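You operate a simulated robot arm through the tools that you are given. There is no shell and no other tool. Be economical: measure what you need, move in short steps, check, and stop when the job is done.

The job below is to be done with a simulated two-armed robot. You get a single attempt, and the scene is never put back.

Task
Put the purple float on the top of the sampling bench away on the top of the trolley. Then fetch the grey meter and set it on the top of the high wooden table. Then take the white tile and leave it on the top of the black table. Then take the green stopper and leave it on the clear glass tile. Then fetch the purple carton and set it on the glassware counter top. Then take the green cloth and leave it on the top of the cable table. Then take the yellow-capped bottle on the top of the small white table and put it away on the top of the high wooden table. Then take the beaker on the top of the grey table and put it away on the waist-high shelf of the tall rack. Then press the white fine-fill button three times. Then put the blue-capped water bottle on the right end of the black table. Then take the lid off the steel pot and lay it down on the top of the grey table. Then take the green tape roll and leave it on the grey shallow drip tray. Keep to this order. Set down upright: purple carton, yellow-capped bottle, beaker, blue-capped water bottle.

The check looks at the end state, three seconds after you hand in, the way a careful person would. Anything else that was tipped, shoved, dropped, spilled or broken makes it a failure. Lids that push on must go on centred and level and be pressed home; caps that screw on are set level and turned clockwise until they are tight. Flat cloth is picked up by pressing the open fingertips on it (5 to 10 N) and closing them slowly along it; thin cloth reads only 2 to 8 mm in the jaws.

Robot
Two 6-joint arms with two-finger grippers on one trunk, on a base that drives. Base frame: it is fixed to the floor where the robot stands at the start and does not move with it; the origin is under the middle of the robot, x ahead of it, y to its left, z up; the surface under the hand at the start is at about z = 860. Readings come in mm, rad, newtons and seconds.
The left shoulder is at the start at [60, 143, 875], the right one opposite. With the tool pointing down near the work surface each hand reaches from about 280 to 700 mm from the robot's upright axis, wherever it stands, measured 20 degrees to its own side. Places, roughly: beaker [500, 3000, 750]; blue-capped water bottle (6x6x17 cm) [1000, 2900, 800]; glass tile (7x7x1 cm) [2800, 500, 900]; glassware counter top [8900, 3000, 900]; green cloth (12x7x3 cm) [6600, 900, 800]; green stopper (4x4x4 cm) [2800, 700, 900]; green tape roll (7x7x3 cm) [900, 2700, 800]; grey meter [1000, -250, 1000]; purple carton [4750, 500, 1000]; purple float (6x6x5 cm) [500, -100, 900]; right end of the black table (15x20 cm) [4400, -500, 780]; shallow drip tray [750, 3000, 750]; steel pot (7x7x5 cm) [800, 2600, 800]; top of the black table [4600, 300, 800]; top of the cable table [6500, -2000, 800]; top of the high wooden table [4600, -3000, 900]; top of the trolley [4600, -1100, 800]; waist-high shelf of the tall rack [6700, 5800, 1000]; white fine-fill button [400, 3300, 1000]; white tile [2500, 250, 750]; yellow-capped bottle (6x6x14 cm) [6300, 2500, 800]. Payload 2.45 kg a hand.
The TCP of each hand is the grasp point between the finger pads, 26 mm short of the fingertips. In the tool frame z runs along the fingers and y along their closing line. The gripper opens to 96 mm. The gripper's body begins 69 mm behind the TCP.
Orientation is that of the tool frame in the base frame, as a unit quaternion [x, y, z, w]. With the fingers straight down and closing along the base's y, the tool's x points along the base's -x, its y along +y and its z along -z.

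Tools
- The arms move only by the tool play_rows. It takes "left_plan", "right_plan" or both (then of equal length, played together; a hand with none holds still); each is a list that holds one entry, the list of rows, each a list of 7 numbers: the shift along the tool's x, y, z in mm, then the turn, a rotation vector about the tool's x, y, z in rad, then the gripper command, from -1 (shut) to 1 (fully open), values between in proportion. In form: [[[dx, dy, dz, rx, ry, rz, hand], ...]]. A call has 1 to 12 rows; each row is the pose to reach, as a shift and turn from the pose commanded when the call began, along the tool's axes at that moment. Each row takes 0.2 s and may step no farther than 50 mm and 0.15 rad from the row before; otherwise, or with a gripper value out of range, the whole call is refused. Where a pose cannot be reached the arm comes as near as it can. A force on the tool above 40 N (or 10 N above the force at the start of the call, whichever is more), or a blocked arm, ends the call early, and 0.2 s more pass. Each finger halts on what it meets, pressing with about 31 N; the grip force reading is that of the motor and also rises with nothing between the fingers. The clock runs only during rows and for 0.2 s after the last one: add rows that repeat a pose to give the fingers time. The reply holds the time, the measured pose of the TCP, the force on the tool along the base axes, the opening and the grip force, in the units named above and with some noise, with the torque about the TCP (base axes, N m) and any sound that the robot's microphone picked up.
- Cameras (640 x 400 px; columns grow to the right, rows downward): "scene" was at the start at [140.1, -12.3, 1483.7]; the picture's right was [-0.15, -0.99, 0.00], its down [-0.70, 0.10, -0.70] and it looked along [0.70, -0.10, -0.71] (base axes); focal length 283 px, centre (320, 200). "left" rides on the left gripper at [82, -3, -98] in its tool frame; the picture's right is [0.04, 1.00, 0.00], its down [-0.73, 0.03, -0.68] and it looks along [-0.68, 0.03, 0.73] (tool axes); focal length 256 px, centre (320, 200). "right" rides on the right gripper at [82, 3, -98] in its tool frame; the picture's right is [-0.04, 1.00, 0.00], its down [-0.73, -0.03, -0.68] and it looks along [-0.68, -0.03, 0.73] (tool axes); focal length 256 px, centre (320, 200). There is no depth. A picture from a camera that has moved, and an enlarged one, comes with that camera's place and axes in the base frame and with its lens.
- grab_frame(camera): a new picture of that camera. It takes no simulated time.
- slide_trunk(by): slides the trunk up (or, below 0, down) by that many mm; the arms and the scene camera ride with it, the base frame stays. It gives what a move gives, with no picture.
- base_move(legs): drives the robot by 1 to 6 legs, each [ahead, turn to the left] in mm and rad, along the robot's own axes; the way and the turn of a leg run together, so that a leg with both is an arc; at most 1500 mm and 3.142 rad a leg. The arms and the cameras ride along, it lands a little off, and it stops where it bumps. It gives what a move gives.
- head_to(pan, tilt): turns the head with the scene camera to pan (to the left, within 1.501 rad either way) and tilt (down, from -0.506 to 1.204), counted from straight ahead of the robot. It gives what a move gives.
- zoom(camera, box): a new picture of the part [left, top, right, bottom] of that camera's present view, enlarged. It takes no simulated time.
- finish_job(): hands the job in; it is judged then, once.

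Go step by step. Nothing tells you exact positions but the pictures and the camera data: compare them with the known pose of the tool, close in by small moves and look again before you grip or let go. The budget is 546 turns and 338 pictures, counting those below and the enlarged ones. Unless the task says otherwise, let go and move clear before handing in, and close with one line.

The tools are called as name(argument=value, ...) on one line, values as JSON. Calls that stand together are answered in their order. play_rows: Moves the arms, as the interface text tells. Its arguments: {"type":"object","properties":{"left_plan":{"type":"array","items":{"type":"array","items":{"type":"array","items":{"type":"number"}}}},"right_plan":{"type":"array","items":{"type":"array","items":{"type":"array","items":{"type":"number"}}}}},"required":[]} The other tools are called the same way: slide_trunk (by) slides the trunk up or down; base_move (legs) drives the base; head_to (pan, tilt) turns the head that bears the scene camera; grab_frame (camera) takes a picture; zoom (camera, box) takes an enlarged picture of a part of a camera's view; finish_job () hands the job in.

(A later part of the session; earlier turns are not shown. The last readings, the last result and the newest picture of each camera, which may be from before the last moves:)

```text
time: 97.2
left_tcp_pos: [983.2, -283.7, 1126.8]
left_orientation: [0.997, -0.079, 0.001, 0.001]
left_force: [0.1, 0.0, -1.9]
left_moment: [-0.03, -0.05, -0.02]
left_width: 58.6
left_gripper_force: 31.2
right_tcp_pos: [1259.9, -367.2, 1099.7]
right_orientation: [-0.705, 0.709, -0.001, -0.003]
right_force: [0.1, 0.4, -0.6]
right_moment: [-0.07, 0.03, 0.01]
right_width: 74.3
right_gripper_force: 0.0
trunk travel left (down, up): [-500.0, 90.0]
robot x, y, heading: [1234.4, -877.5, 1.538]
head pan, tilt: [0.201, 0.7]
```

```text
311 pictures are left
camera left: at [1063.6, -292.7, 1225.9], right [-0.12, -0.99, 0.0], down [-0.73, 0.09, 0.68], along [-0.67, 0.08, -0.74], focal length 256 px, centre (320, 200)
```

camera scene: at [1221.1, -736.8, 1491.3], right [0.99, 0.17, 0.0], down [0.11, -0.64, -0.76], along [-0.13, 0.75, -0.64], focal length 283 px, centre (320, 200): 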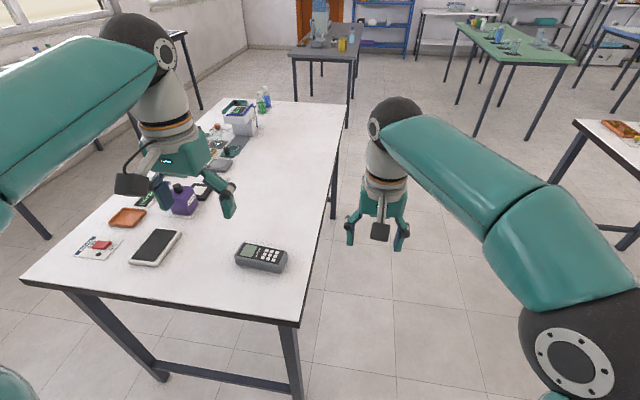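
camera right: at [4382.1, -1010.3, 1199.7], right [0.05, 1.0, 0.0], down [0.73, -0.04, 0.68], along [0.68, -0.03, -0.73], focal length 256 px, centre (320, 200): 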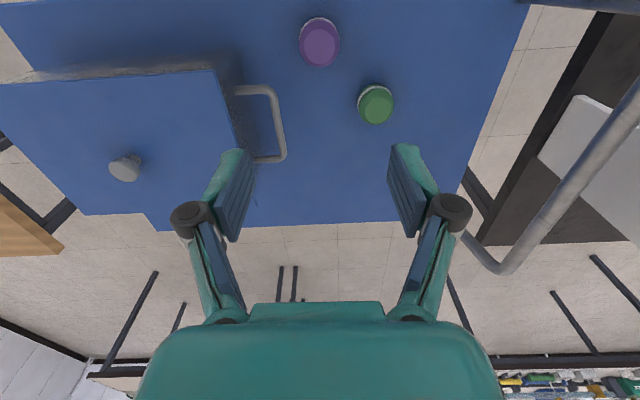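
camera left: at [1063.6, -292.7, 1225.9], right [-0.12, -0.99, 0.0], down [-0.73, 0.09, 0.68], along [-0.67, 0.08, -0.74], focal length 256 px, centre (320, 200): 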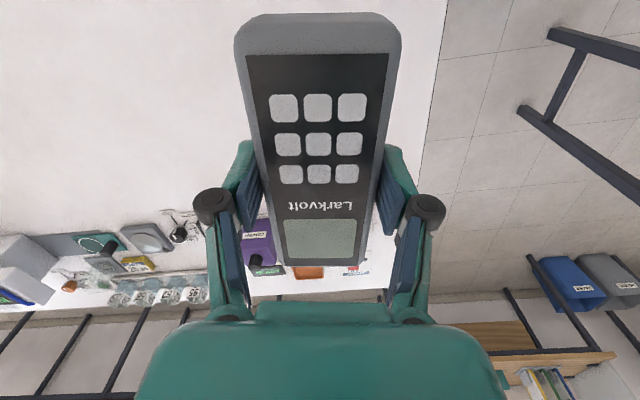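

Meter held. Now to the high wooden table: back to the lane, along +x to x≈3600, then right.

base_move(legs=[[0, -0.8]])

base_move(legs=[[0, -0.74], [1200, 0], [1150, 0]])

base_move(legs=[[0, -0.8]])

head_to(pan=0.4, tilt=0.4)

grab_frame(camera="scene")

```text
time: 99.5
left_tcp_pos: [1391.7, -254.5, 1130.5]
left_orientation: [0.92, -0.391, 0.001, -0.004]
left_force: [0.8, -0.4, -2.4]
left_moment: [-0.01, 0.02, 0.06]
left_width: 57.9
left_gripper_force: 30.7
right_tcp_pos: [1560.7, -491.1, 1103.1]
right_orientation: [-0.443, 0.896, 0.001, -0.002]
right_force: [0.8, 0.6, 0.5]
right_moment: [0.0, 0.03, -0.01]
right_width: 74.6
right_gripper_force: 0.1
trunk travel left (down, up): [-500.0, 90.0]
robot x, y, heading: [1204.6, -859.2, 0.872]
head pan, tilt: [0.201, 0.7]
stopped in leg 1: the robot was blocked; the commanded pose is now the measured one
```

```text
time: 102.8
left_tcp_pos: [1782.7, -538.2, 1131.6]
left_orientation: [0.716, -0.698, 0.003, -0.003]
left_force: [0.6, -0.7, -2.2]
left_moment: [0.03, 0.02, 0.01]
left_width: 57.6
left_gripper_force: 31.0
right_tcp_pos: [1744.9, -825.4, 1101.6]
right_orientation: [-0.088, 0.996, 0.001, -0.002]
right_force: [0.0, 0.0, -0.3]
right_moment: [0.07, 0.05, -0.02]
right_width: 74.5
right_gripper_force: 0.0
trunk travel left (down, up): [-500.0, 90.0]
robot x, y, heading: [1226.5, -824.7, 0.097]
head pan, tilt: [0.201, 0.7]
stopped in leg 2: the robot was blocked; the commanded pose is now the measured one
```

```text
time: 105.5
left_tcp_pos: [1816.2, -1020.8, 1130.9]
left_orientation: [-0.388, 0.922, -0.005, 0.001]
left_force: [0.1, -0.2, -2.1]
left_moment: [-0.02, 0.0, 0.0]
left_width: 57.6
left_gripper_force: 31.1
right_tcp_pos: [1582.8, -1194.1, 1102.6]
right_orientation: [0.307, 0.952, 0.002, -0.001]
right_force: [1.4, 0.1, -0.1]
right_moment: [0.01, 0.01, -0.03]
right_width: 74.6
right_gripper_force: 0.1
trunk travel left (down, up): [-500.0, 90.0]
robot x, y, heading: [1251.9, -790.6, -0.702]
head pan, tilt: [0.201, 0.7]
```

```text
time: 106.3
left_tcp_pos: [1816.3, -1017.8, 1131.4]
left_orientation: [-0.388, 0.922, -0.006, 0.0]
left_force: [-0.2, 0.6, -2.5]
left_moment: [-0.05, 0.03, 0.02]
left_width: 57.6
left_gripper_force: 30.9
right_tcp_pos: [1585.6, -1192.2, 1102.8]
right_orientation: [0.307, 0.952, 0.001, -0.002]
right_force: [0.8, 0.4, -0.2]
right_moment: [-0.04, 0.0, 0.01]
right_width: 74.5
right_gripper_force: 0.1
trunk travel left (down, up): [-500.0, 90.0]
robot x, y, heading: [1252.3, -791.6, -0.697]
head pan, tilt: [0.4, 0.4]
```

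```text
310 pictures are left
camera scene: at [1386.7, -855.8, 1517.9], right [-0.3, -0.95, 0.0], down [-0.37, 0.12, -0.92], along [0.88, -0.27, -0.39], focal length 283 px, centre (320, 200)
```

scene: 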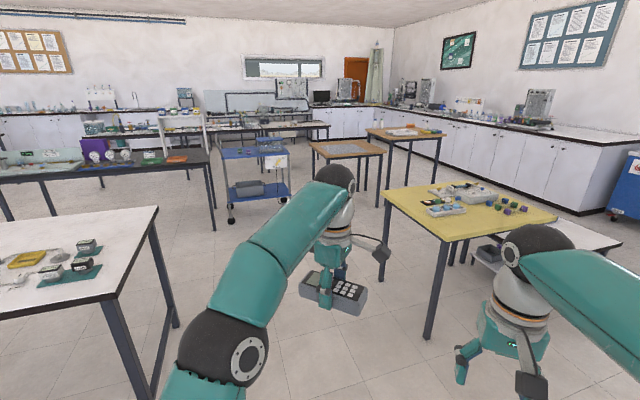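

Turns must be done in separate calls. I see a clear diagonal to about [3640, -1300] in front of the brown table.

base_move(legs=[[0, 0.487]])

base_move(legs=[[1200, 0], [1240, 0]])

base_move(legs=[[0, -0.65]])

base_move(legs=[[0, -0.65]])

head_to(pan=0.6, tilt=0.4)

grab_frame(camera="scene")

```text
time: 108.3
left_tcp_pos: [1861.8, -728.8, 1130.9]
left_orientation: [-0.599, 0.801, -0.005, 0.003]
left_force: [0.3, -0.1, -3.2]
left_moment: [-0.01, 0.02, 0.0]
left_width: 57.5
left_gripper_force: 30.9
right_tcp_pos: [1738.6, -991.2, 1103.2]
right_orientation: [0.068, 0.998, 0.002, -0.002]
right_force: [-0.6, 1.1, 0.1]
right_moment: [0.0, -0.02, -0.02]
right_width: 74.7
right_gripper_force: 0.1
trunk travel left (down, up): [-500.0, 90.0]
robot x, y, heading: [1245.8, -815.6, -0.221]
head pan, tilt: [0.4, 0.4]
```

```text
time: 120.4
left_tcp_pos: [4243.6, -1261.0, 1130.3]
left_orientation: [-0.596, 0.803, -0.004, 0.003]
left_force: [0.1, -0.5, -3.3]
left_moment: [0.02, 0.03, -0.02]
left_width: 57.7
left_gripper_force: 31.2
right_tcp_pos: [4118.4, -1523.1, 1104.0]
right_orientation: [0.071, 0.997, 0.002, -0.002]
right_force: [-0.3, -0.4, -0.6]
right_moment: [0.0, 0.01, -0.01]
right_width: 74.3
right_gripper_force: 0.1
trunk travel left (down, up): [-500.0, 90.0]
robot x, y, heading: [3626.2, -1339.9, -0.222]
head pan, tilt: [0.4, 0.4]
```

```text
time: 122.8
left_tcp_pos: [4168.0, -1649.7, 1130.7]
left_orientation: [-0.308, 0.951, -0.004, 0.0]
left_force: [0.2, 0.5, -2.6]
left_moment: [0.04, 0.0, -0.02]
left_width: 57.6
left_gripper_force: 30.8
right_tcp_pos: [3910.1, -1781.2, 1103.2]
right_orientation: [0.387, 0.922, 0.001, 0.0]
right_force: [-0.1, 0.4, -0.4]
right_moment: [0.02, -0.02, 0.0]
right_width: 74.3
right_gripper_force: 0.1
trunk travel left (down, up): [-500.0, 90.0]
robot x, y, heading: [3655.2, -1322.8, -0.872]
head pan, tilt: [0.4, 0.4]
```

```text
time: 125.2
left_tcp_pos: [3862.2, -1896.4, 1131.3]
left_orientation: [0.016, 1.0, -0.003, -0.001]
left_force: [0.9, -0.9, -2.5]
left_moment: [0.01, 0.01, 0.02]
left_width: 57.5
left_gripper_force: 31.0
right_tcp_pos: [3576.6, -1843.5, 1103.0]
right_orientation: [0.664, 0.748, 0.002, -0.001]
right_force: [0.3, -0.5, -0.4]
right_moment: [0.03, 0.0, 0.0]
right_width: 74.4
right_gripper_force: 0.0
trunk travel left (down, up): [-500.0, 90.0]
robot x, y, heading: [3688.3, -1322.1, -1.523]
head pan, tilt: [0.4, 0.4]
```

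```text
time: 125.9
left_tcp_pos: [3865.7, -1894.9, 1131.9]
left_orientation: [0.016, 1.0, -0.005, -0.002]
left_force: [0.8, -0.5, -2.9]
left_moment: [0.02, 0.07, 0.0]
left_width: 57.4
left_gripper_force: 31.1
right_tcp_pos: [3579.7, -1842.1, 1105.6]
right_orientation: [0.664, 0.748, 0.0, -0.001]
right_force: [0.5, 0.4, 1.4]
right_moment: [-0.01, 0.06, -0.03]
right_width: 74.4
right_gripper_force: 0.1
trunk travel left (down, up): [-500.0, 90.0]
robot x, y, heading: [3689.7, -1320.9, -1.52]
head pan, tilt: [0.6, 0.4]
```

```text
309 pictures are left
camera scene: at [3750.4, -1457.9, 1518.0], right [-0.8, -0.6, 0.0], down [-0.24, 0.31, -0.92], along [0.56, -0.73, -0.39], focal length 283 px, centre (320, 200)
```

scene: 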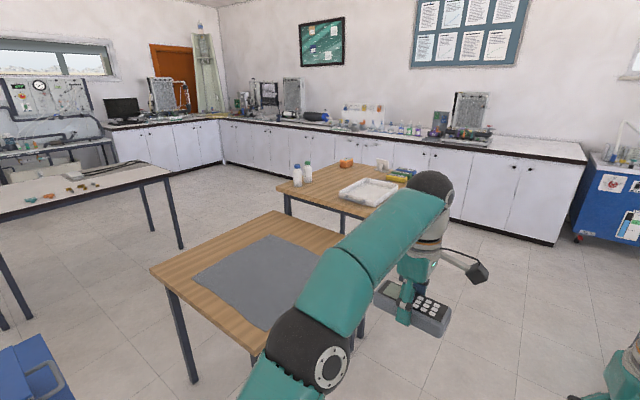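

The high wooden table lies beyond the brown one; I'll drive down the lane to y≈-2850 and turn to face it.

base_move(legs=[[1500, 0]])

base_move(legs=[[0, 0.65]])

base_move(legs=[[0, 0.65]])

head_to(pan=0.0, tilt=0.5)

grab_frame(camera="scene")

```text
time: 133.4
left_tcp_pos: [3945.8, -3378.0, 1131.5]
left_orientation: [0.012, 1.0, -0.003, -0.001]
left_force: [1.0, 0.7, -1.8]
left_moment: [0.03, -0.02, 0.02]
left_width: 57.7
left_gripper_force: 30.7
right_tcp_pos: [3660.4, -3325.7, 1104.3]
right_orientation: [0.661, 0.75, 0.001, 0.0]
right_force: [0.2, 0.5, -0.2]
right_moment: [0.02, 0.0, -0.03]
right_width: 74.4
right_gripper_force: 0.0
trunk travel left (down, up): [-500.0, 90.0]
robot x, y, heading: [3767.9, -2806.9, -1.514]
head pan, tilt: [0.6, 0.4]
```

```text
time: 135.7
left_tcp_pos: [4257.0, -3150.6, 1133.5]
left_orientation: [-0.311, 0.95, -0.005, 0.0]
left_force: [0.1, 0.0, -3.0]
left_moment: [0.03, 0.02, 0.01]
left_width: 57.7
left_gripper_force: 31.1
right_tcp_pos: [3999.1, -3284.5, 1106.2]
right_orientation: [0.385, 0.923, 0.001, -0.001]
right_force: [0.6, -0.1, -0.2]
right_moment: [-0.03, 0.03, 0.02]
right_width: 74.4
right_gripper_force: 0.0
trunk travel left (down, up): [-500.0, 90.0]
robot x, y, heading: [3749.9, -2826.3, -0.864]
head pan, tilt: [0.6, 0.4]
```

```text
time: 138.1
left_tcp_pos: [4352.5, -2769.3, 1133.5]
left_orientation: [-0.601, 0.8, -0.004, 0.001]
left_force: [0.0, -0.2, -2.7]
left_moment: [0.04, 0.05, -0.02]
left_width: 57.3
left_gripper_force: 31.3
right_tcp_pos: [4231.4, -3034.1, 1105.3]
right_orientation: [0.066, 0.998, 0.001, 0.0]
right_force: [-0.1, -0.3, -0.3]
right_moment: [-0.03, 0.02, -0.03]
right_width: 74.3
right_gripper_force: 0.1
trunk travel left (down, up): [-500.0, 90.0]
robot x, y, heading: [3743.1, -2863.1, -0.21]
head pan, tilt: [0.6, 0.4]
```

```text
time: 139.1
left_tcp_pos: [4353.0, -2769.3, 1133.1]
left_orientation: [-0.601, 0.799, -0.005, 0.001]
left_force: [0.7, 0.7, -2.1]
left_moment: [-0.04, 0.0, 0.01]
left_width: 57.6
left_gripper_force: 30.6
right_tcp_pos: [4230.7, -3033.1, 1106.7]
right_orientation: [0.066, 0.998, 0.0, -0.001]
right_force: [-0.1, 0.8, -0.4]
right_moment: [-0.02, 0.01, 0.02]
right_width: 74.5
right_gripper_force: 0.1
trunk travel left (down, up): [-500.0, 90.0]
robot x, y, heading: [3742.9, -2862.4, -0.209]
head pan, tilt: [0.0, 0.499]
```

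```text
308 pictures are left
camera scene: at [3891.3, -2890.0, 1508.9], right [-0.21, -0.98, 0.0], down [-0.47, 0.1, -0.88], along [0.86, -0.18, -0.48], focal length 283 px, centre (320, 200)
```

scene: 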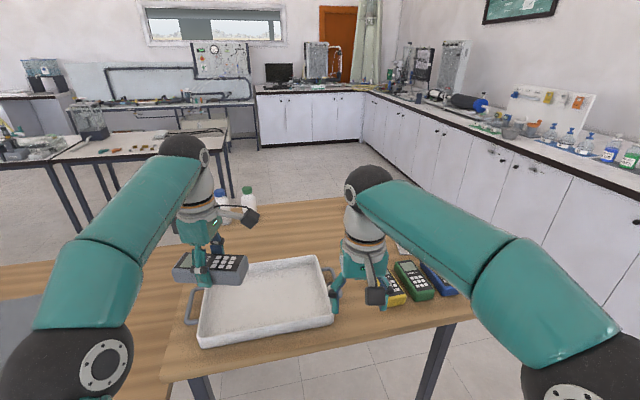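

Other meters, a white tray and two bottles are already on the table. I'll raise the right hand out of the way to see the free space.

play_rows(right_plan=[[[40, -30, 0, 0, 0, 0, 0.5], [80, -60, 0, 0, 0, 0, 0.5], [120, -90, 0, 0, 0, 0, 0.5], [150, -120, -30, 0, 0, 0, 0.5], [170, -150, -60, 0, 0, 0, 0.5]]])

base_move(legs=[[0, 0.21]])

head_to(pan=-0.25, tilt=0.6)

grab_frame(camera="scene")

```text
refused: row 4 steps farther than a row can; nothing moved
```

```text
time: 140.4
left_tcp_pos: [4320.7, -2643.9, 1134.7]
left_orientation: [-0.681, 0.732, -0.004, 0.002]
left_force: [-0.3, -0.8, -3.1]
left_moment: [-0.01, 0.03, 0.0]
left_width: 57.6
left_gripper_force: 31.2
right_tcp_pos: [4256.5, -2927.4, 1105.2]
right_orientation: [-0.039, 0.999, 0.001, -0.001]
right_force: [0.7, 0.3, 0.3]
right_moment: [-0.01, -0.01, 0.03]
right_width: 74.4
right_gripper_force: 0.1
trunk travel left (down, up): [-500.0, 90.0]
robot x, y, heading: [3744.4, -2869.3, -0.0]
head pan, tilt: [0.0, 0.499]
```

```text
time: 141.1
left_tcp_pos: [4321.8, -2645.4, 1134.5]
left_orientation: [-0.682, 0.732, -0.004, 0.002]
left_force: [0.0, 0.0, -1.3]
left_moment: [0.01, 0.01, -0.02]
left_width: 57.7
left_gripper_force: 30.7
right_tcp_pos: [4256.0, -2929.7, 1106.9]
right_orientation: [-0.04, 0.999, 0.0, -0.001]
right_force: [0.7, 0.0, -0.2]
right_moment: [0.04, 0.01, -0.02]
right_width: 74.5
right_gripper_force: 0.0
trunk travel left (down, up): [-500.0, 90.0]
robot x, y, heading: [3740.8, -2866.2, 0.001]
head pan, tilt: [-0.25, 0.6]
```

```text
307 pictures are left
camera scene: at [3889.3, -2892.2, 1499.9], right [-0.24, -0.97, 0.0], down [-0.55, 0.14, -0.82], along [0.8, -0.2, -0.57], focal length 283 px, centre (320, 200)
```

scene: 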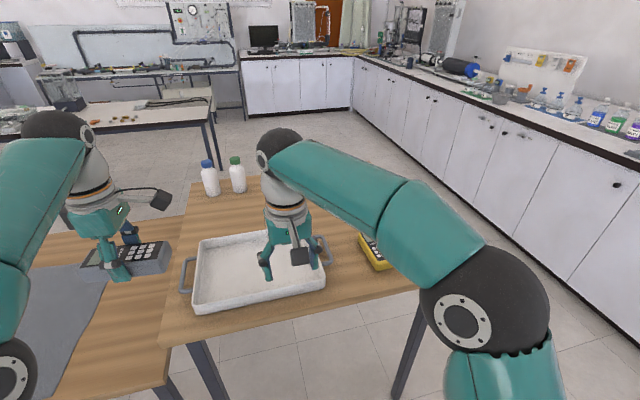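

The free space is behind the existing meters and the tray, best reached from the table's right end (wide aisle there). Driving around to that end.

base_move(legs=[[0, -0.63]])

base_move(legs=[[0, -0.63]])

base_move(legs=[[1000, 0]])

base_move(legs=[[0, 0.63]])

base_move(legs=[[0, 0.63]])

head_to(pan=0.5, tilt=0.5)

grab_frame(camera="scene")

```text
time: 143.5
left_tcp_pos: [4340.3, -3030.0, 1134.0]
left_orientation: [-0.419, 0.908, -0.005, 0.001]
left_force: [0.0, -0.6, -2.2]
left_moment: [0.05, 0.02, 0.01]
left_width: 57.5
left_gripper_force: 30.8
right_tcp_pos: [4122.2, -3220.6, 1107.3]
right_orientation: [0.275, 0.962, 0.002, -0.001]
right_force: [0.3, -0.4, 0.0]
right_moment: [0.0, 0.0, -0.03]
right_width: 74.4
right_gripper_force: 0.1
trunk travel left (down, up): [-500.0, 90.0]
robot x, y, heading: [3761.0, -2846.4, -0.622]
head pan, tilt: [-0.25, 0.6]
```

```text
time: 145.8
left_tcp_pos: [4122.7, -3338.4, 1134.7]
left_orientation: [-0.119, 0.993, -0.005, -0.001]
left_force: [-0.6, -0.6, -2.5]
left_moment: [0.0, -0.01, 0.01]
left_width: 57.5
left_gripper_force: 30.4
right_tcp_pos: [3832.6, -3364.7, 1107.4]
right_orientation: [0.557, 0.83, 0.002, -0.001]
right_force: [0.3, 0.4, 0.1]
right_moment: [-0.02, -0.04, -0.03]
right_width: 74.5
right_gripper_force: 0.0
trunk travel left (down, up): [-500.0, 90.0]
robot x, y, heading: [3792.7, -2837.6, -1.246]
head pan, tilt: [-0.25, 0.6]
```

```text
time: 151.1
left_tcp_pos: [4434.4, -4298.7, 1135.2]
left_orientation: [-0.116, 0.993, -0.005, 0.0]
left_force: [0.0, 0.2, -2.0]
left_moment: [0.06, 0.0, -0.03]
left_width: 57.6
left_gripper_force: 31.4
right_tcp_pos: [4144.7, -4323.3, 1107.5]
right_orientation: [0.56, 0.829, 0.001, 0.0]
right_force: [-0.8, -0.3, -0.2]
right_moment: [-0.01, 0.03, -0.01]
right_width: 74.2
right_gripper_force: 0.0
trunk travel left (down, up): [-500.0, 90.0]
robot x, y, heading: [4106.9, -3793.2, -1.255]
head pan, tilt: [-0.25, 0.6]
```

```text
time: 153.4
left_tcp_pos: [4668.1, -4011.8, 1135.1]
left_orientation: [-0.416, 0.91, -0.004, 0.001]
left_force: [0.0, 0.7, -3.1]
left_moment: [0.01, 0.02, 0.0]
left_width: 57.5
left_gripper_force: 30.9
right_tcp_pos: [4448.6, -4200.8, 1106.9]
right_orientation: [0.277, 0.961, 0.001, -0.001]
right_force: [-0.4, -0.7, -0.4]
right_moment: [-0.02, 0.02, -0.03]
right_width: 74.4
right_gripper_force: 0.0
trunk travel left (down, up): [-500.0, 90.0]
robot x, y, heading: [4090.0, -3824.1, -0.633]
head pan, tilt: [-0.25, 0.6]
```

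```text
time: 155.7
left_tcp_pos: [4669.6, -3634.7, 1134.7]
left_orientation: [-0.678, 0.735, -0.003, 0.001]
left_force: [1.0, -0.5, -2.3]
left_moment: [-0.01, 0.02, -0.02]
left_width: 57.7
left_gripper_force: 31.4
right_tcp_pos: [4604.1, -3916.4, 1107.9]
right_orientation: [-0.034, 0.999, 0.0, -0.001]
right_force: [-0.1, 1.5, 0.0]
right_moment: [0.03, 0.0, 0.01]
right_width: 74.2
right_gripper_force: 0.1
trunk travel left (down, up): [-500.0, 90.0]
robot x, y, heading: [4088.3, -3853.8, -0.008]
head pan, tilt: [-0.25, 0.6]
```

```text
time: 156.8
left_tcp_pos: [4668.6, -3634.7, 1136.5]
left_orientation: [-0.677, 0.736, -0.004, 0.002]
left_force: [-0.4, 0.0, -1.7]
left_moment: [-0.01, 0.0, 0.0]
left_width: 57.6
left_gripper_force: 30.7
right_tcp_pos: [4603.4, -3915.7, 1108.4]
right_orientation: [-0.035, 0.999, 0.001, -0.001]
right_force: [-0.1, -0.6, -0.1]
right_moment: [0.02, 0.02, 0.02]
right_width: 74.2
right_gripper_force: 0.0
trunk travel left (down, up): [-500.0, 90.0]
robot x, y, heading: [4089.1, -3852.0, -0.006]
head pan, tilt: [0.499, 0.499]
```

```text
306 pictures are left
camera scene: at [4231.2, -3812.6, 1508.9], right [0.47, -0.88, 0.0], down [-0.42, -0.22, -0.88], along [0.77, 0.41, -0.48], focal length 283 px, centre (320, 200)
```

scene: 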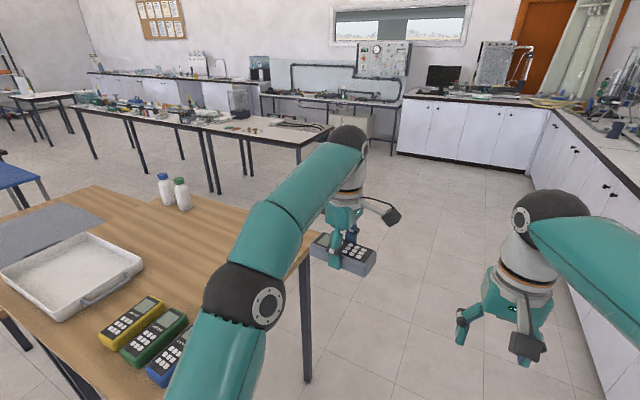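

Good clear area around [4680, -3250]. Drive ahead 770 and turn left to face it.

base_move(legs=[[770, 0]])

base_move(legs=[[0, 0.63]])

base_move(legs=[[0, 0.63]])

base_move(legs=[[0, 0.32]])

head_to(pan=0.3, tilt=0.7)

grab_frame(camera="scene")

```text
time: 161.0
left_tcp_pos: [5440.5, -3637.1, 1135.3]
left_orientation: [-0.68, 0.734, -0.003, 0.002]
left_force: [0.6, 0.1, -2.7]
left_moment: [0.0, 0.0, -0.01]
left_width: 57.6
left_gripper_force: 31.2
right_tcp_pos: [5376.0, -3920.6, 1108.6]
right_orientation: [-0.037, 0.999, 0.001, -0.002]
right_force: [0.2, -0.4, -0.4]
right_moment: [0.0, -0.01, -0.01]
right_width: 74.5
right_gripper_force: 0.1
trunk travel left (down, up): [-500.0, 90.0]
robot x, y, heading: [4863.1, -3857.3, -0.006]
head pan, tilt: [0.499, 0.499]
```

```text
time: 163.3
left_tcp_pos: [5194.3, -3338.6, 1136.0]
left_orientation: [0.875, -0.484, 0.003, -0.003]
left_force: [0.0, -0.5, -2.6]
left_moment: [0.01, -0.01, 0.0]
left_width: 57.7
left_gripper_force: 30.9
right_tcp_pos: [5309.3, -3604.5, 1108.7]
right_orientation: [-0.348, 0.938, 0.0, -0.001]
right_force: [0.2, -0.3, -0.7]
right_moment: [-0.06, 0.05, 0.01]
right_width: 74.3
right_gripper_force: 0.0
trunk travel left (down, up): [-500.0, 90.0]
robot x, y, heading: [4879.9, -3885.1, 0.628]
head pan, tilt: [0.499, 0.499]
```

```text
time: 165.5
left_tcp_pos: [4845.6, -3253.4, 1134.6]
left_orientation: [0.977, -0.215, 0.002, -0.003]
left_force: [0.2, 1.8, -3.2]
left_moment: [-0.06, -0.02, 0.0]
left_width: 57.4
left_gripper_force: 30.6
right_tcp_pos: [5086.9, -3412.4, 1109.9]
right_orientation: [-0.601, 0.8, -0.001, -0.001]
right_force: [-0.5, 0.5, 0.1]
right_moment: [-0.08, 0.01, -0.01]
right_width: 74.2
right_gripper_force: 0.2
trunk travel left (down, up): [-500.0, 90.0]
robot x, y, heading: [4908.3, -3892.2, 1.216]
head pan, tilt: [0.499, 0.499]
stopped in leg 1: the robot was blocked; the commanded pose is now the measured one
```

```text
time: 167.2
left_tcp_pos: [4650.5, -3304.5, 1135.5]
left_orientation: [0.998, -0.06, 0.001, -0.004]
left_force: [-1.2, -0.3, -1.9]
left_moment: [0.03, -0.04, 0.01]
left_width: 57.6
left_gripper_force: 30.8
right_tcp_pos: [4927.3, -3378.7, 1112.7]
right_orientation: [0.719, -0.695, -0.001, 0.0]
right_force: [-1.1, 0.2, -0.5]
right_moment: [-0.02, -0.05, 0.01]
right_width: 74.3
right_gripper_force: 0.0
trunk travel left (down, up): [-500.0, 90.0]
robot x, y, heading: [4925.8, -3889.5, 1.538]
head pan, tilt: [0.499, 0.499]
stopped in leg 1: the robot was blocked; the commanded pose is now the measured one
```

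```text
time: 168.0
left_tcp_pos: [4652.0, -3304.5, 1136.3]
left_orientation: [0.998, -0.059, 0.001, -0.003]
left_force: [-0.3, -0.2, -3.0]
left_moment: [-0.02, 0.01, -0.03]
left_width: 57.6
left_gripper_force: 30.9
right_tcp_pos: [4928.3, -3379.3, 1112.8]
right_orientation: [0.719, -0.695, -0.001, 0.001]
right_force: [-0.1, -0.1, 0.6]
right_moment: [-0.02, -0.03, 0.02]
right_width: 74.6
right_gripper_force: 0.1
trunk travel left (down, up): [-500.0, 90.0]
robot x, y, heading: [4921.8, -3894.9, 1.535]
head pan, tilt: [0.3, 0.7]
```

```text
305 pictures are left
camera scene: at [4904.1, -3750.9, 1491.3], right [0.96, 0.26, 0.0], down [0.17, -0.62, -0.76], along [-0.2, 0.74, -0.64], focal length 283 px, centre (320, 200)
```

scene: 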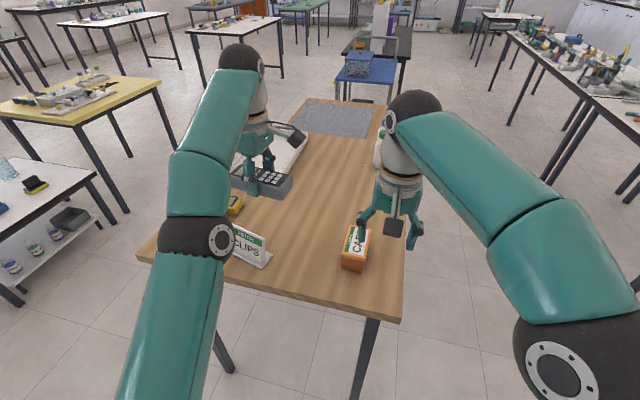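

The middle of the near end is free between the CLIPS card and the orange box. Move 60 forward, then put the left hand over [4720, -3215].

base_move(legs=[[60, 0]])

play_rows(left_plan=[[[20, -14, 20, 0, 0, 0, -1], [42, -28, 40, 0, 0, 0, -1], [63, -42, 60, 0, 0, 0, -1], [63, -42, 100, 0, 0, 0, -1], [63, -42, 140, 0, 0, 0, -1], [63, -42, 170, 0, 0, 0, -1], [63, -42, 170, 0, 0, 0, -1]]])

grab_frame(camera="scene")

grab_frame(camera="left")

```text
time: 168.9
left_tcp_pos: [4653.6, -3241.7, 1133.9]
left_orientation: [0.998, -0.06, 0.0, -0.002]
left_force: [-0.7, 0.4, -2.8]
left_moment: [-0.09, 0.0, 0.03]
left_width: 57.7
left_gripper_force: 31.2
right_tcp_pos: [4932.1, -3316.6, 1111.1]
right_orientation: [0.719, -0.695, 0.0, 0.002]
right_force: [0.3, 0.1, -0.1]
right_moment: [-0.08, 0.02, -0.02]
right_width: 74.5
right_gripper_force: 0.1
trunk travel left (down, up): [-500.0, 90.0]
robot x, y, heading: [4926.2, -3833.6, 1.532]
head pan, tilt: [0.3, 0.7]
```

```text
time: 170.6
left_tcp_pos: [4721.4, -3208.5, 965.0]
left_orientation: [0.998, -0.059, 0.001, -0.002]
left_force: [0.3, 0.1, -3.4]
left_moment: [0.0, -0.02, 0.0]
left_width: 57.7
left_gripper_force: 31.3
right_tcp_pos: [4931.3, -3318.4, 1112.3]
right_orientation: [0.719, -0.695, -0.001, 0.001]
right_force: [0.6, 0.4, -0.2]
right_moment: [0.03, -0.03, -0.04]
right_width: 74.4
right_gripper_force: 0.1
trunk travel left (down, up): [-500.0, 90.0]
robot x, y, heading: [4927.7, -3834.2, 1.54]
head pan, tilt: [0.3, 0.7]
```

```text
304 pictures are left
camera scene: at [4906.6, -3691.0, 1491.2], right [0.96, 0.26, 0.0], down [0.17, -0.62, -0.76], along [-0.2, 0.74, -0.64], focal length 283 px, centre (320, 200)
```

scene: 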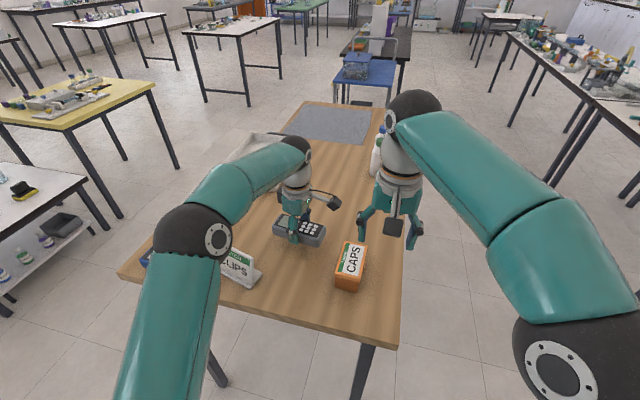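

```text
303 pictures are left
camera left: at [4802.8, -3216.8, 1065.4], right [-0.08, -1.0, -0.01], down [-0.73, 0.05, 0.68], along [-0.67, 0.06, -0.74], focal length 256 px, centre (320, 200)
```

left: 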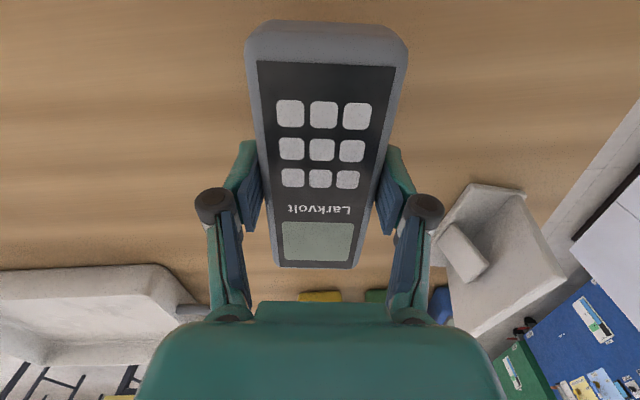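

Clear below. Lowering gently to contact.

play_rows(left_plan=[[[0, 0, 10, 0, 0, 0, -1], [0, 0, 18, 0, 0, 0, -1], [0, 0, 24, 0, 0, 0, -1], [0, 0, 28, 0, 0, 0, -1], [0, 0, 28, 0, 0, 0, -1]]])

```text
time: 171.8
left_tcp_pos: [4721.4, -3210.0, 938.8]
left_orientation: [0.998, -0.059, 0.001, -0.003]
left_force: [0.1, 0.0, -2.6]
left_moment: [-0.01, 0.01, -0.02]
left_width: 57.7
left_gripper_force: 30.7
right_tcp_pos: [4931.1, -3318.8, 1112.7]
right_orientation: [0.719, -0.695, 0.0, 0.001]
right_force: [-0.5, 0.6, -0.2]
right_moment: [-0.03, -0.01, -0.01]
right_width: 74.3
right_gripper_force: 0.1
trunk travel left (down, up): [-500.0, 90.0]
robot x, y, heading: [4930.1, -3831.0, 1.538]
head pan, tilt: [0.3, 0.7]
```

play_rows(left_plan=[[[0, 0, 4, 0, 0, 0, -1], [0, 0, 8, 0, 0, 0, -1], [0, 0, 11, 0, 0, 0, -1], [0, 0, 11, 0, 0, 0, -1]]])

```text
time: 172.8
left_tcp_pos: [4721.6, -3207.9, 929.6]
left_orientation: [0.998, -0.058, 0.002, -0.005]
left_force: [-1.4, 2.0, 9.5]
left_moment: [-0.37, -0.39, 0.07]
left_width: 57.6
left_gripper_force: 30.8
right_tcp_pos: [4932.7, -3318.9, 1113.9]
right_orientation: [0.719, -0.695, 0.0, 0.0]
right_force: [0.0, -0.5, 0.4]
right_moment: [-0.01, 0.03, 0.03]
right_width: 74.4
right_gripper_force: 0.0
trunk travel left (down, up): [-500.0, 90.0]
robot x, y, heading: [4926.5, -3831.8, 1.537]
head pan, tilt: [0.3, 0.7]
```

Contact. Releasing and rising.

play_rows(left_plan=[[[0, 0, 0, 0, 0, 0, 0.3], [0, 0, 0, 0, 0, 0, 0.6], [0, 0, 0, 0, 0, 0, 0.6], [0, 0, -30, 0, 0, 0, 0.6], [0, 0, -75, 0, 0, 0, 0.6], [0, 0, -120, 0, 0, 0, 0.6], [0, 0, -165, 0, 0, 0, 0.6], [0, 0, -205, 0, 0, 0, 0.6], [0, 0, -205, 0, 0, 0, 0.6]]])

grab_frame(camera="left")

```text
time: 174.8
left_tcp_pos: [4725.4, -3228.8, 1121.3]
left_orientation: [0.998, -0.059, 0.001, -0.002]
left_force: [-1.1, 0.0, -0.5]
left_moment: [0.0, 0.03, 0.01]
left_width: 76.6
left_gripper_force: 0.1
left hand out of reach, approached as far as the arm can: row 7, 8, 9
right_tcp_pos: [4931.8, -3317.9, 1111.1]
right_orientation: [0.719, -0.695, 0.0, 0.001]
right_force: [0.2, -0.7, -0.4]
right_moment: [-0.04, 0.0, 0.0]
right_width: 74.6
right_gripper_force: 0.0
trunk travel left (down, up): [-500.0, 90.0]
robot x, y, heading: [4926.2, -3836.6, 1.537]
head pan, tilt: [0.3, 0.7]
```

```text
302 pictures are left
camera left: at [4805.6, -3236.2, 1220.1], right [-0.08, -1.0, 0.0], down [-0.73, 0.06, 0.68], along [-0.68, 0.06, -0.74], focal length 256 px, centre (320, 200)
```

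left: 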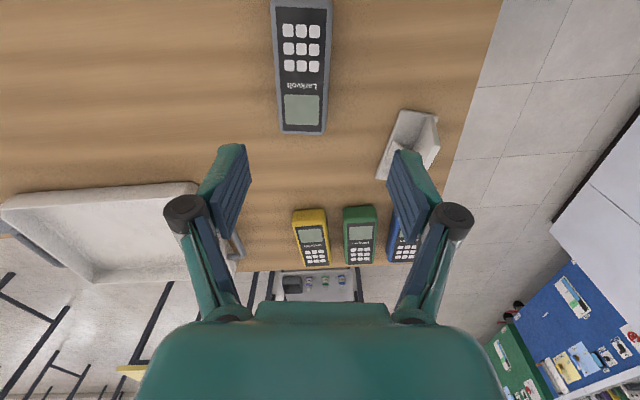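

The meter is on the table. Retracting the left hand to its travel pose, then heading back toward the white tile.

play_rows(left_plan=[[[1, 18, -7, 0, 0, 0.142, 0.6], [2, 36, -14, 0, 0, 0.284, 0.6], [4, 54, -21, 0, 0, 0.426, 0.6], [5, 72, -28, 0, 0, 0.568, 0.6], [6, 90, -35, 0, 0, 0.71, 0.6], [7, 108, -42, 0, 0, 0.852, 0.6], [8, 126, -49, 0, 0, 0.994, 0.6], [10, 144, -56, 0, 0, 1.136, 0.6], [11, 162, -63, 0, 0, 1.278, 0.6], [12, 177, -69, 0, 0, 1.42, 0.6]]])

base_move(legs=[[-150, 0]])

base_move(legs=[[0, 1.35]])

base_move(legs=[[0, 0.3]])

```text
time: 176.9
left_tcp_pos: [4715.0, -3407.9, 1191.8]
left_orientation: [0.718, -0.696, -0.001, -0.003]
left_force: [0.6, 0.3, 1.3]
left_moment: [0.04, -0.01, 0.01]
left_width: 76.5
left_gripper_force: 0.1
right_tcp_pos: [4930.9, -3319.0, 1114.0]
right_orientation: [0.72, -0.694, -0.001, 0.001]
right_force: [0.6, 0.4, -0.8]
right_moment: [0.02, 0.0, -0.02]
right_width: 74.2
right_gripper_force: 0.1
trunk travel left (down, up): [-500.0, 90.0]
robot x, y, heading: [4925.3, -3832.5, 1.543]
head pan, tilt: [0.3, 0.7]
```

```text
time: 178.3
left_tcp_pos: [4710.5, -3560.1, 1191.8]
left_orientation: [0.718, -0.696, -0.002, -0.003]
left_force: [0.9, 0.0, 0.9]
left_moment: [0.03, -0.03, -0.01]
left_width: 77.0
left_gripper_force: 0.0
right_tcp_pos: [4925.9, -3473.1, 1113.2]
right_orientation: [0.72, -0.694, -0.001, -0.001]
right_force: [-0.7, -1.0, 0.6]
right_moment: [0.04, 0.01, 0.02]
right_width: 74.4
right_gripper_force: 0.1
trunk travel left (down, up): [-500.0, 90.0]
robot x, y, heading: [4921.7, -3984.1, 1.537]
head pan, tilt: [0.3, 0.7]
```

```text
time: 181.4
left_tcp_pos: [4449.0, -3925.4, 1190.2]
left_orientation: [0.962, -0.273, -0.002, -0.004]
left_force: [-0.7, -0.3, -1.4]
left_moment: [0.05, -0.01, 0.0]
left_width: 77.0
left_gripper_force: 0.0
right_tcp_pos: [4494.2, -3695.7, 1114.1]
right_orientation: [0.962, -0.273, -0.001, 0.0]
right_force: [0.5, -0.6, -0.2]
right_moment: [0.03, -0.05, 0.01]
right_width: 74.5
right_gripper_force: 0.1
trunk travel left (down, up): [-500.0, 90.0]
robot x, y, heading: [4948.8, -3955.7, 2.545]
head pan, tilt: [0.3, 0.7]
stopped in leg 1: the robot was blocked; the commanded pose is now the measured one
```

```text
time: 182.8
left_tcp_pos: [4460.1, -4070.2, 1192.1]
left_orientation: [0.992, -0.128, -0.003, -0.002]
left_force: [0.0, 1.1, 1.1]
left_moment: [0.02, 0.02, 0.0]
left_width: 76.8
left_gripper_force: 0.0
right_tcp_pos: [4437.0, -3836.5, 1115.2]
right_orientation: [0.992, -0.128, -0.002, 0.002]
right_force: [-0.4, 0.3, 0.1]
right_moment: [-0.01, -0.01, 0.02]
right_width: 74.2
right_gripper_force: 0.0
trunk travel left (down, up): [-500.0, 90.0]
robot x, y, heading: [4945.7, -3939.8, 2.847]
head pan, tilt: [0.3, 0.7]
```

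base_move(legs=[[780, 0.25], [950, -1.45]])

head_to(pan=0.0, tilt=0.4)

grab_frame(camera="scene")

```text
time: 192.1
left_tcp_pos: [3251.9, -2805.9, 1194.4]
left_orientation: [0.754, -0.657, -0.002, -0.002]
left_force: [1.0, -0.5, 0.1]
left_moment: [-0.03, 0.07, -0.01]
left_width: 76.8
left_gripper_force: 0.1
right_tcp_pos: [3459.4, -2695.8, 1117.3]
right_orientation: [0.754, -0.657, -0.003, 0.003]
right_force: [0.7, 0.2, 0.0]
right_moment: [0.03, 0.07, -0.03]
right_width: 74.6
right_gripper_force: 0.1
trunk travel left (down, up): [-500.0, 90.0]
robot x, y, heading: [3519.1, -3207.5, 1.668]
head pan, tilt: [0.3, 0.7]
stopped in leg 2: the robot was blocked; the commanded pose is now the measured one
```

```text
time: 192.9
left_tcp_pos: [3247.5, -2806.7, 1194.8]
left_orientation: [0.754, -0.657, -0.002, -0.003]
left_force: [-0.7, 0.1, -0.2]
left_moment: [0.04, 0.03, 0.0]
left_width: 76.8
left_gripper_force: 0.0
right_tcp_pos: [3454.4, -2698.1, 1115.9]
right_orientation: [0.753, -0.658, -0.002, 0.001]
right_force: [-0.3, 0.3, 0.1]
right_moment: [-0.03, 0.0, -0.02]
right_width: 74.4
right_gripper_force: 0.0
trunk travel left (down, up): [-500.0, 90.0]
robot x, y, heading: [3517.4, -3208.5, 1.665]
head pan, tilt: [0.0, 0.4]
```

```text
301 pictures are left
camera scene: at [3503.2, -3057.8, 1518.1], right [0.99, 0.1, 0.0], down [0.04, -0.39, -0.92], along [-0.09, 0.92, -0.39], focal length 283 px, centre (320, 200)
```

scene: 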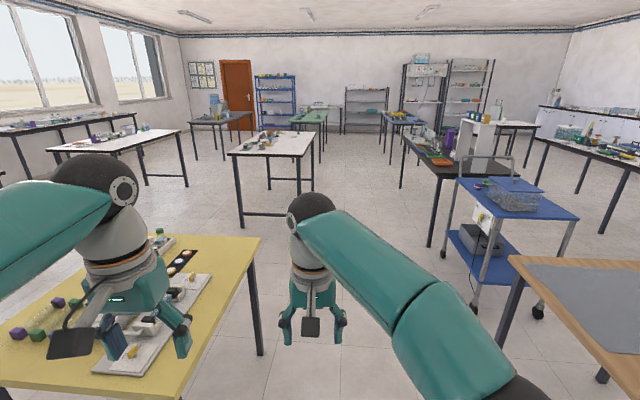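

Arcs turn without trouble. I can see the lanes; going up the middle lane, around the stopper table and to its near side.

base_move(legs=[[1450, 0], [900, 1.3]])

base_move(legs=[[500, 0], [1000, -1.4]])

head_to(pan=-0.7, tilt=0.4)

grab_frame(camera="scene")

```text
time: 205.1
left_tcp_pos: [2332.7, -1321.9, 1193.8]
left_orientation: [0.998, -0.064, -0.003, -0.003]
left_force: [-0.8, -0.1, -0.7]
left_moment: [0.05, -0.06, 0.0]
left_width: 76.8
left_gripper_force: 0.1
right_tcp_pos: [2280.8, -1092.3, 1117.2]
right_orientation: [0.998, -0.065, -0.002, -0.001]
right_force: [-0.3, -1.0, -0.3]
right_moment: [0.06, -0.02, 0.0]
right_width: 74.5
right_gripper_force: 0.1
trunk travel left (down, up): [-500.0, 90.0]
robot x, y, heading: [2798.2, -1128.0, 2.976]
head pan, tilt: [0.0, 0.4]
stopped in leg 2: the robot was blocked; the commanded pose is now the measured one
```

```text
time: 213.4
left_tcp_pos: [1450.6, 81.4, 1195.9]
left_orientation: [0.722, -0.692, -0.003, -0.003]
left_force: [1.4, 0.3, -0.3]
left_moment: [0.0, 0.08, -0.04]
left_width: 76.9
left_gripper_force: 0.1
right_tcp_pos: [1668.0, 171.6, 1119.1]
right_orientation: [0.723, -0.691, -0.004, 0.002]
right_force: [0.6, 1.1, -0.1]
right_moment: [-0.07, 0.12, -0.01]
right_width: 74.4
right_gripper_force: 0.0
trunk travel left (down, up): [-500.0, 90.0]
robot x, y, heading: [1675.1, -348.3, 1.583]
head pan, tilt: [0.0, 0.4]
stopped in leg 2: the robot was blocked; the commanded pose is now the measured one
```

```text
time: 214.5
left_tcp_pos: [1448.5, 79.5, 1194.7]
left_orientation: [0.722, -0.692, -0.002, -0.003]
left_force: [-0.1, -0.2, 0.7]
left_moment: [0.01, 0.0, -0.02]
left_width: 76.7
left_gripper_force: 0.0
right_tcp_pos: [1664.3, 170.6, 1117.6]
right_orientation: [0.722, -0.692, -0.001, -0.001]
right_force: [-0.6, 0.4, 0.2]
right_moment: [-0.01, 0.0, 0.01]
right_width: 74.1
right_gripper_force: 0.1
trunk travel left (down, up): [-500.0, 90.0]
robot x, y, heading: [1679.7, -346.7, 1.581]
head pan, tilt: [-0.7, 0.4]
```

```text
300 pictures are left
camera scene: at [1737.1, -214.4, 1518.1], right [0.77, -0.64, 0.0], down [-0.25, -0.3, -0.92], along [0.59, 0.71, -0.39], focal length 283 px, centre (320, 200)
```

scene: 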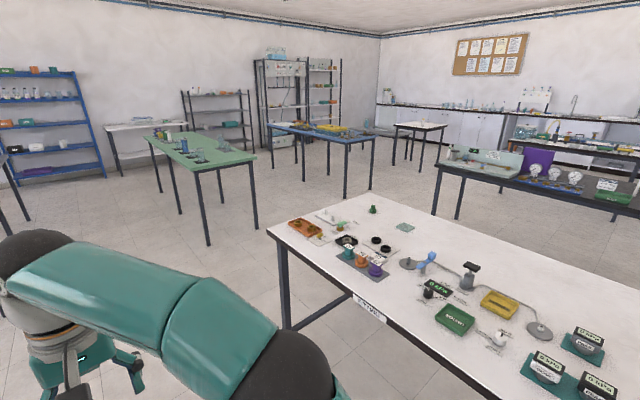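

The table with stopper (373,209) and glass tile (405,226) is in view; now to find the white tile.

zoom(camera="scene", box=[260, 180, 460, 305])

zoom(camera="scene", box=[420, 230, 640, 400])

```text
3.20 times, centred on (360, 242) of scene
camera zoom: at [1737.1, -214.4, 1518.1], right [0.77, -0.64, 0.0], down [-0.25, -0.3, -0.92], along [0.59, 0.71, -0.39], focal length 905 px, centre (192, 64)
```

zoom: 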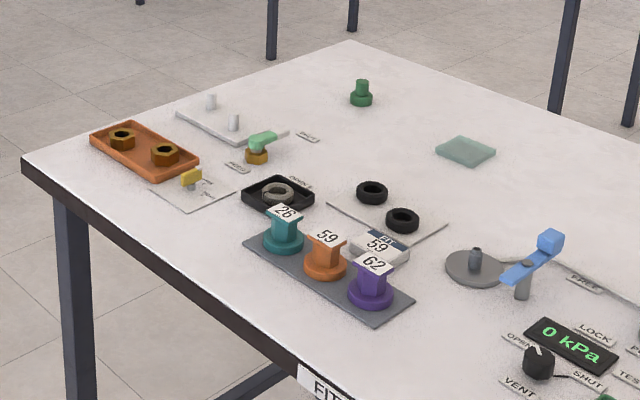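

```text
2.35 times, centred on (530, 315) of scene
camera zoom: at [1737.1, -214.4, 1518.1], right [0.77, -0.64, 0.0], down [-0.25, -0.3, -0.92], along [0.59, 0.71, -0.39], focal length 666 px, centre (-174, -71)
```

zoom: 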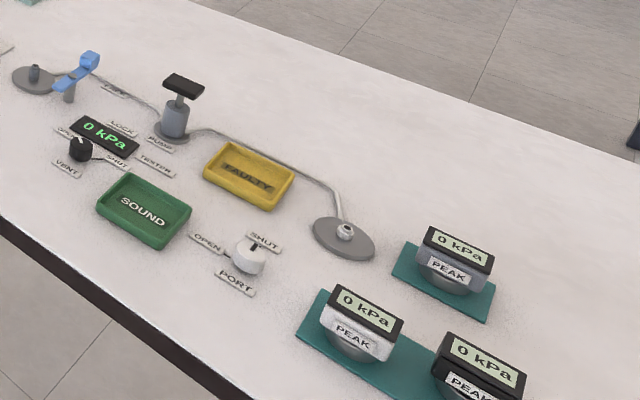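

I'll move in front of the table and look from closer.

base_move(legs=[[520, 0]])

base_move(legs=[[0, -0.8]])

base_move(legs=[[0, -0.78]])

head_to(pan=0.1, tilt=0.65)

grab_frame(camera="scene")

```text
time: 217.6
left_tcp_pos: [1440.5, 605.6, 1195.8]
left_orientation: [0.724, -0.69, -0.002, -0.003]
left_force: [-0.5, 0.3, -0.1]
left_moment: [-0.05, -0.03, 0.0]
left_width: 76.9
left_gripper_force: 0.1
right_tcp_pos: [1655.9, 695.6, 1117.4]
right_orientation: [0.725, -0.689, -0.001, 0.001]
right_force: [0.0, 0.3, 0.1]
right_moment: [-0.02, -0.01, -0.01]
right_width: 74.5
right_gripper_force: 0.1
trunk travel left (down, up): [-500.0, 90.0]
robot x, y, heading: [1678.2, 178.3, 1.586]
head pan, tilt: [-0.7, 0.4]
```

```text
time: 220.3
left_tcp_pos: [1817.1, 643.5, 1194.8]
left_orientation: [-0.398, 0.917, 0.001, 0.004]
left_force: [-0.3, -0.3, 0.1]
left_moment: [-0.01, 0.02, -0.02]
left_width: 76.6
left_gripper_force: 0.0
right_tcp_pos: [2031.8, 551.3, 1119.8]
right_orientation: [-0.399, 0.917, 0.001, 0.0]
right_force: [0.3, -0.2, 0.1]
right_moment: [-0.01, -0.03, 0.0]
right_width: 74.4
right_gripper_force: 0.1
trunk travel left (down, up): [-500.0, 90.0]
robot x, y, heading: [1649.5, 202.6, 0.789]
head pan, tilt: [-0.7, 0.4]
```

```text
time: 223.0
left_tcp_pos: [2081.4, 394.3, 1196.5]
left_orientation: [-0.014, 1.0, 0.0, 0.003]
left_force: [-0.1, 0.2, -0.3]
left_moment: [0.02, 0.0, -0.04]
left_width: 76.9
left_gripper_force: 0.1
right_tcp_pos: [2168.3, 175.7, 1118.2]
right_orientation: [-0.013, 1.0, 0.002, 0.0]
right_force: [-0.2, 0.1, -0.7]
right_moment: [0.03, 0.01, 0.04]
right_width: 74.3
right_gripper_force: 0.1
trunk travel left (down, up): [-500.0, 90.0]
robot x, y, heading: [1649.2, 236.8, 0.006]
head pan, tilt: [-0.7, 0.4]
```

```text
time: 224.2
left_tcp_pos: [2079.7, 395.9, 1197.0]
left_orientation: [-0.014, 1.0, -0.002, 0.003]
left_force: [-0.7, -0.4, 0.3]
left_moment: [0.0, -0.01, -0.01]
left_width: 76.9
left_gripper_force: 0.1
right_tcp_pos: [2166.5, 176.8, 1119.9]
right_orientation: [-0.014, 1.0, 0.001, 0.003]
right_force: [0.0, 0.0, -0.5]
right_moment: [-0.04, 0.01, -0.05]
right_width: 74.1
right_gripper_force: 0.0
trunk travel left (down, up): [-500.0, 90.0]
robot x, y, heading: [1649.8, 241.0, 0.008]
head pan, tilt: [0.099, 0.649]
```

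```text
297 pictures are left
camera scene: at [1796.3, 247.6, 1495.6], right [0.11, -0.99, 0.0], down [-0.6, -0.06, -0.8], along [0.79, 0.08, -0.6], focal length 283 px, centre (320, 200)
```

scene: 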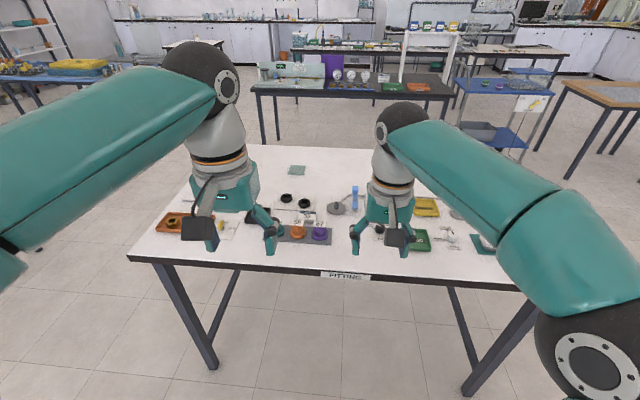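

zoom(camera="scene", box=[220, 150, 380, 250])

grab_frame(camera="right")

```text
4.00 times, centred on (300, 200) of scene
camera zoom: at [1796.3, 247.6, 1495.6], right [0.11, -0.99, 0.0], down [-0.6, -0.06, -0.8], along [0.79, 0.08, -0.6], focal length 1131 px, centre (400, 200)
```

zoom: 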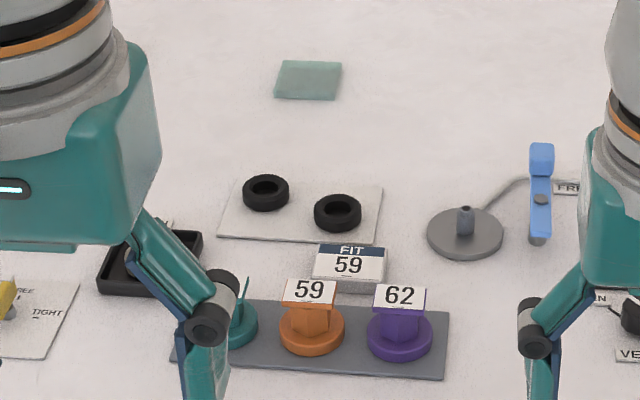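

```text
295 pictures are left
camera right: at [2084.3, 177.3, 1217.2], right [0.01, 1.0, 0.0], down [0.73, -0.01, 0.68], along [0.68, -0.01, -0.73], focal length 256 px, centre (320, 200)
```

right: 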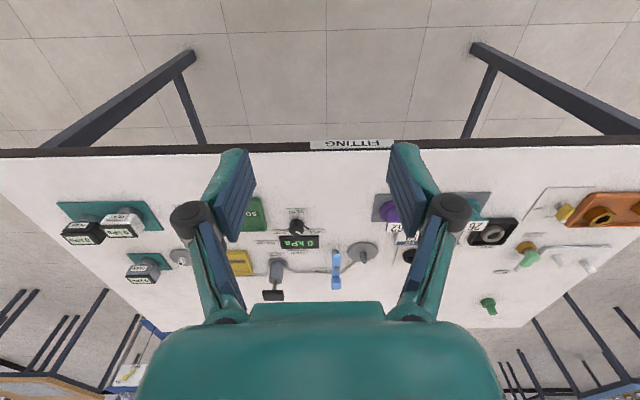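

No obvious white tile yet; zooming into the listed spot (about pixel (343,226) scene, (357,230) right cam).

zoom(camera="right", box=[250, 150, 410, 250])

grab_frame(camera="left")

```text
4.00 times, centred on (330, 200) of right
camera zoom: at [2084.3, 177.3, 1217.2], right [0.01, 1.0, 0.0], down [0.73, -0.01, 0.68], along [0.68, -0.01, -0.73], focal length 1024 px, centre (280, 200)
```

zoom: 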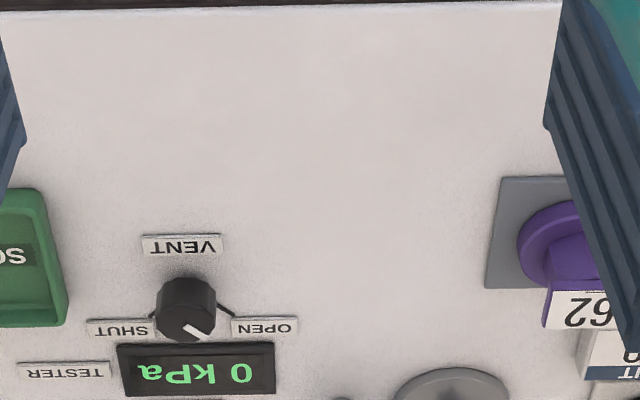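

```text
293 pictures are left
camera left: at [1997.7, 389.4, 1294.9], right [-0.07, 1.0, 0.0], down [0.73, 0.05, 0.68], along [0.68, 0.04, -0.73], focal length 256 px, centre (320, 200)
```

left: 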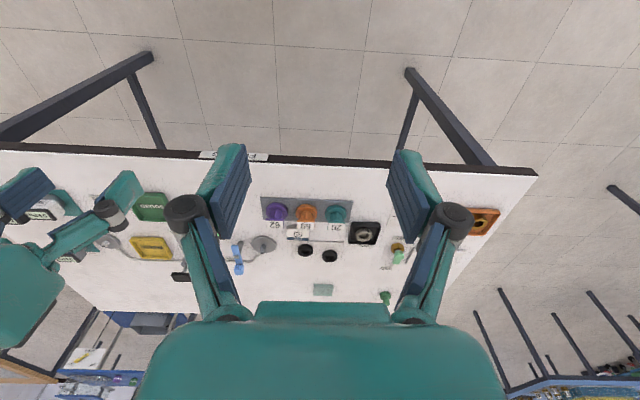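

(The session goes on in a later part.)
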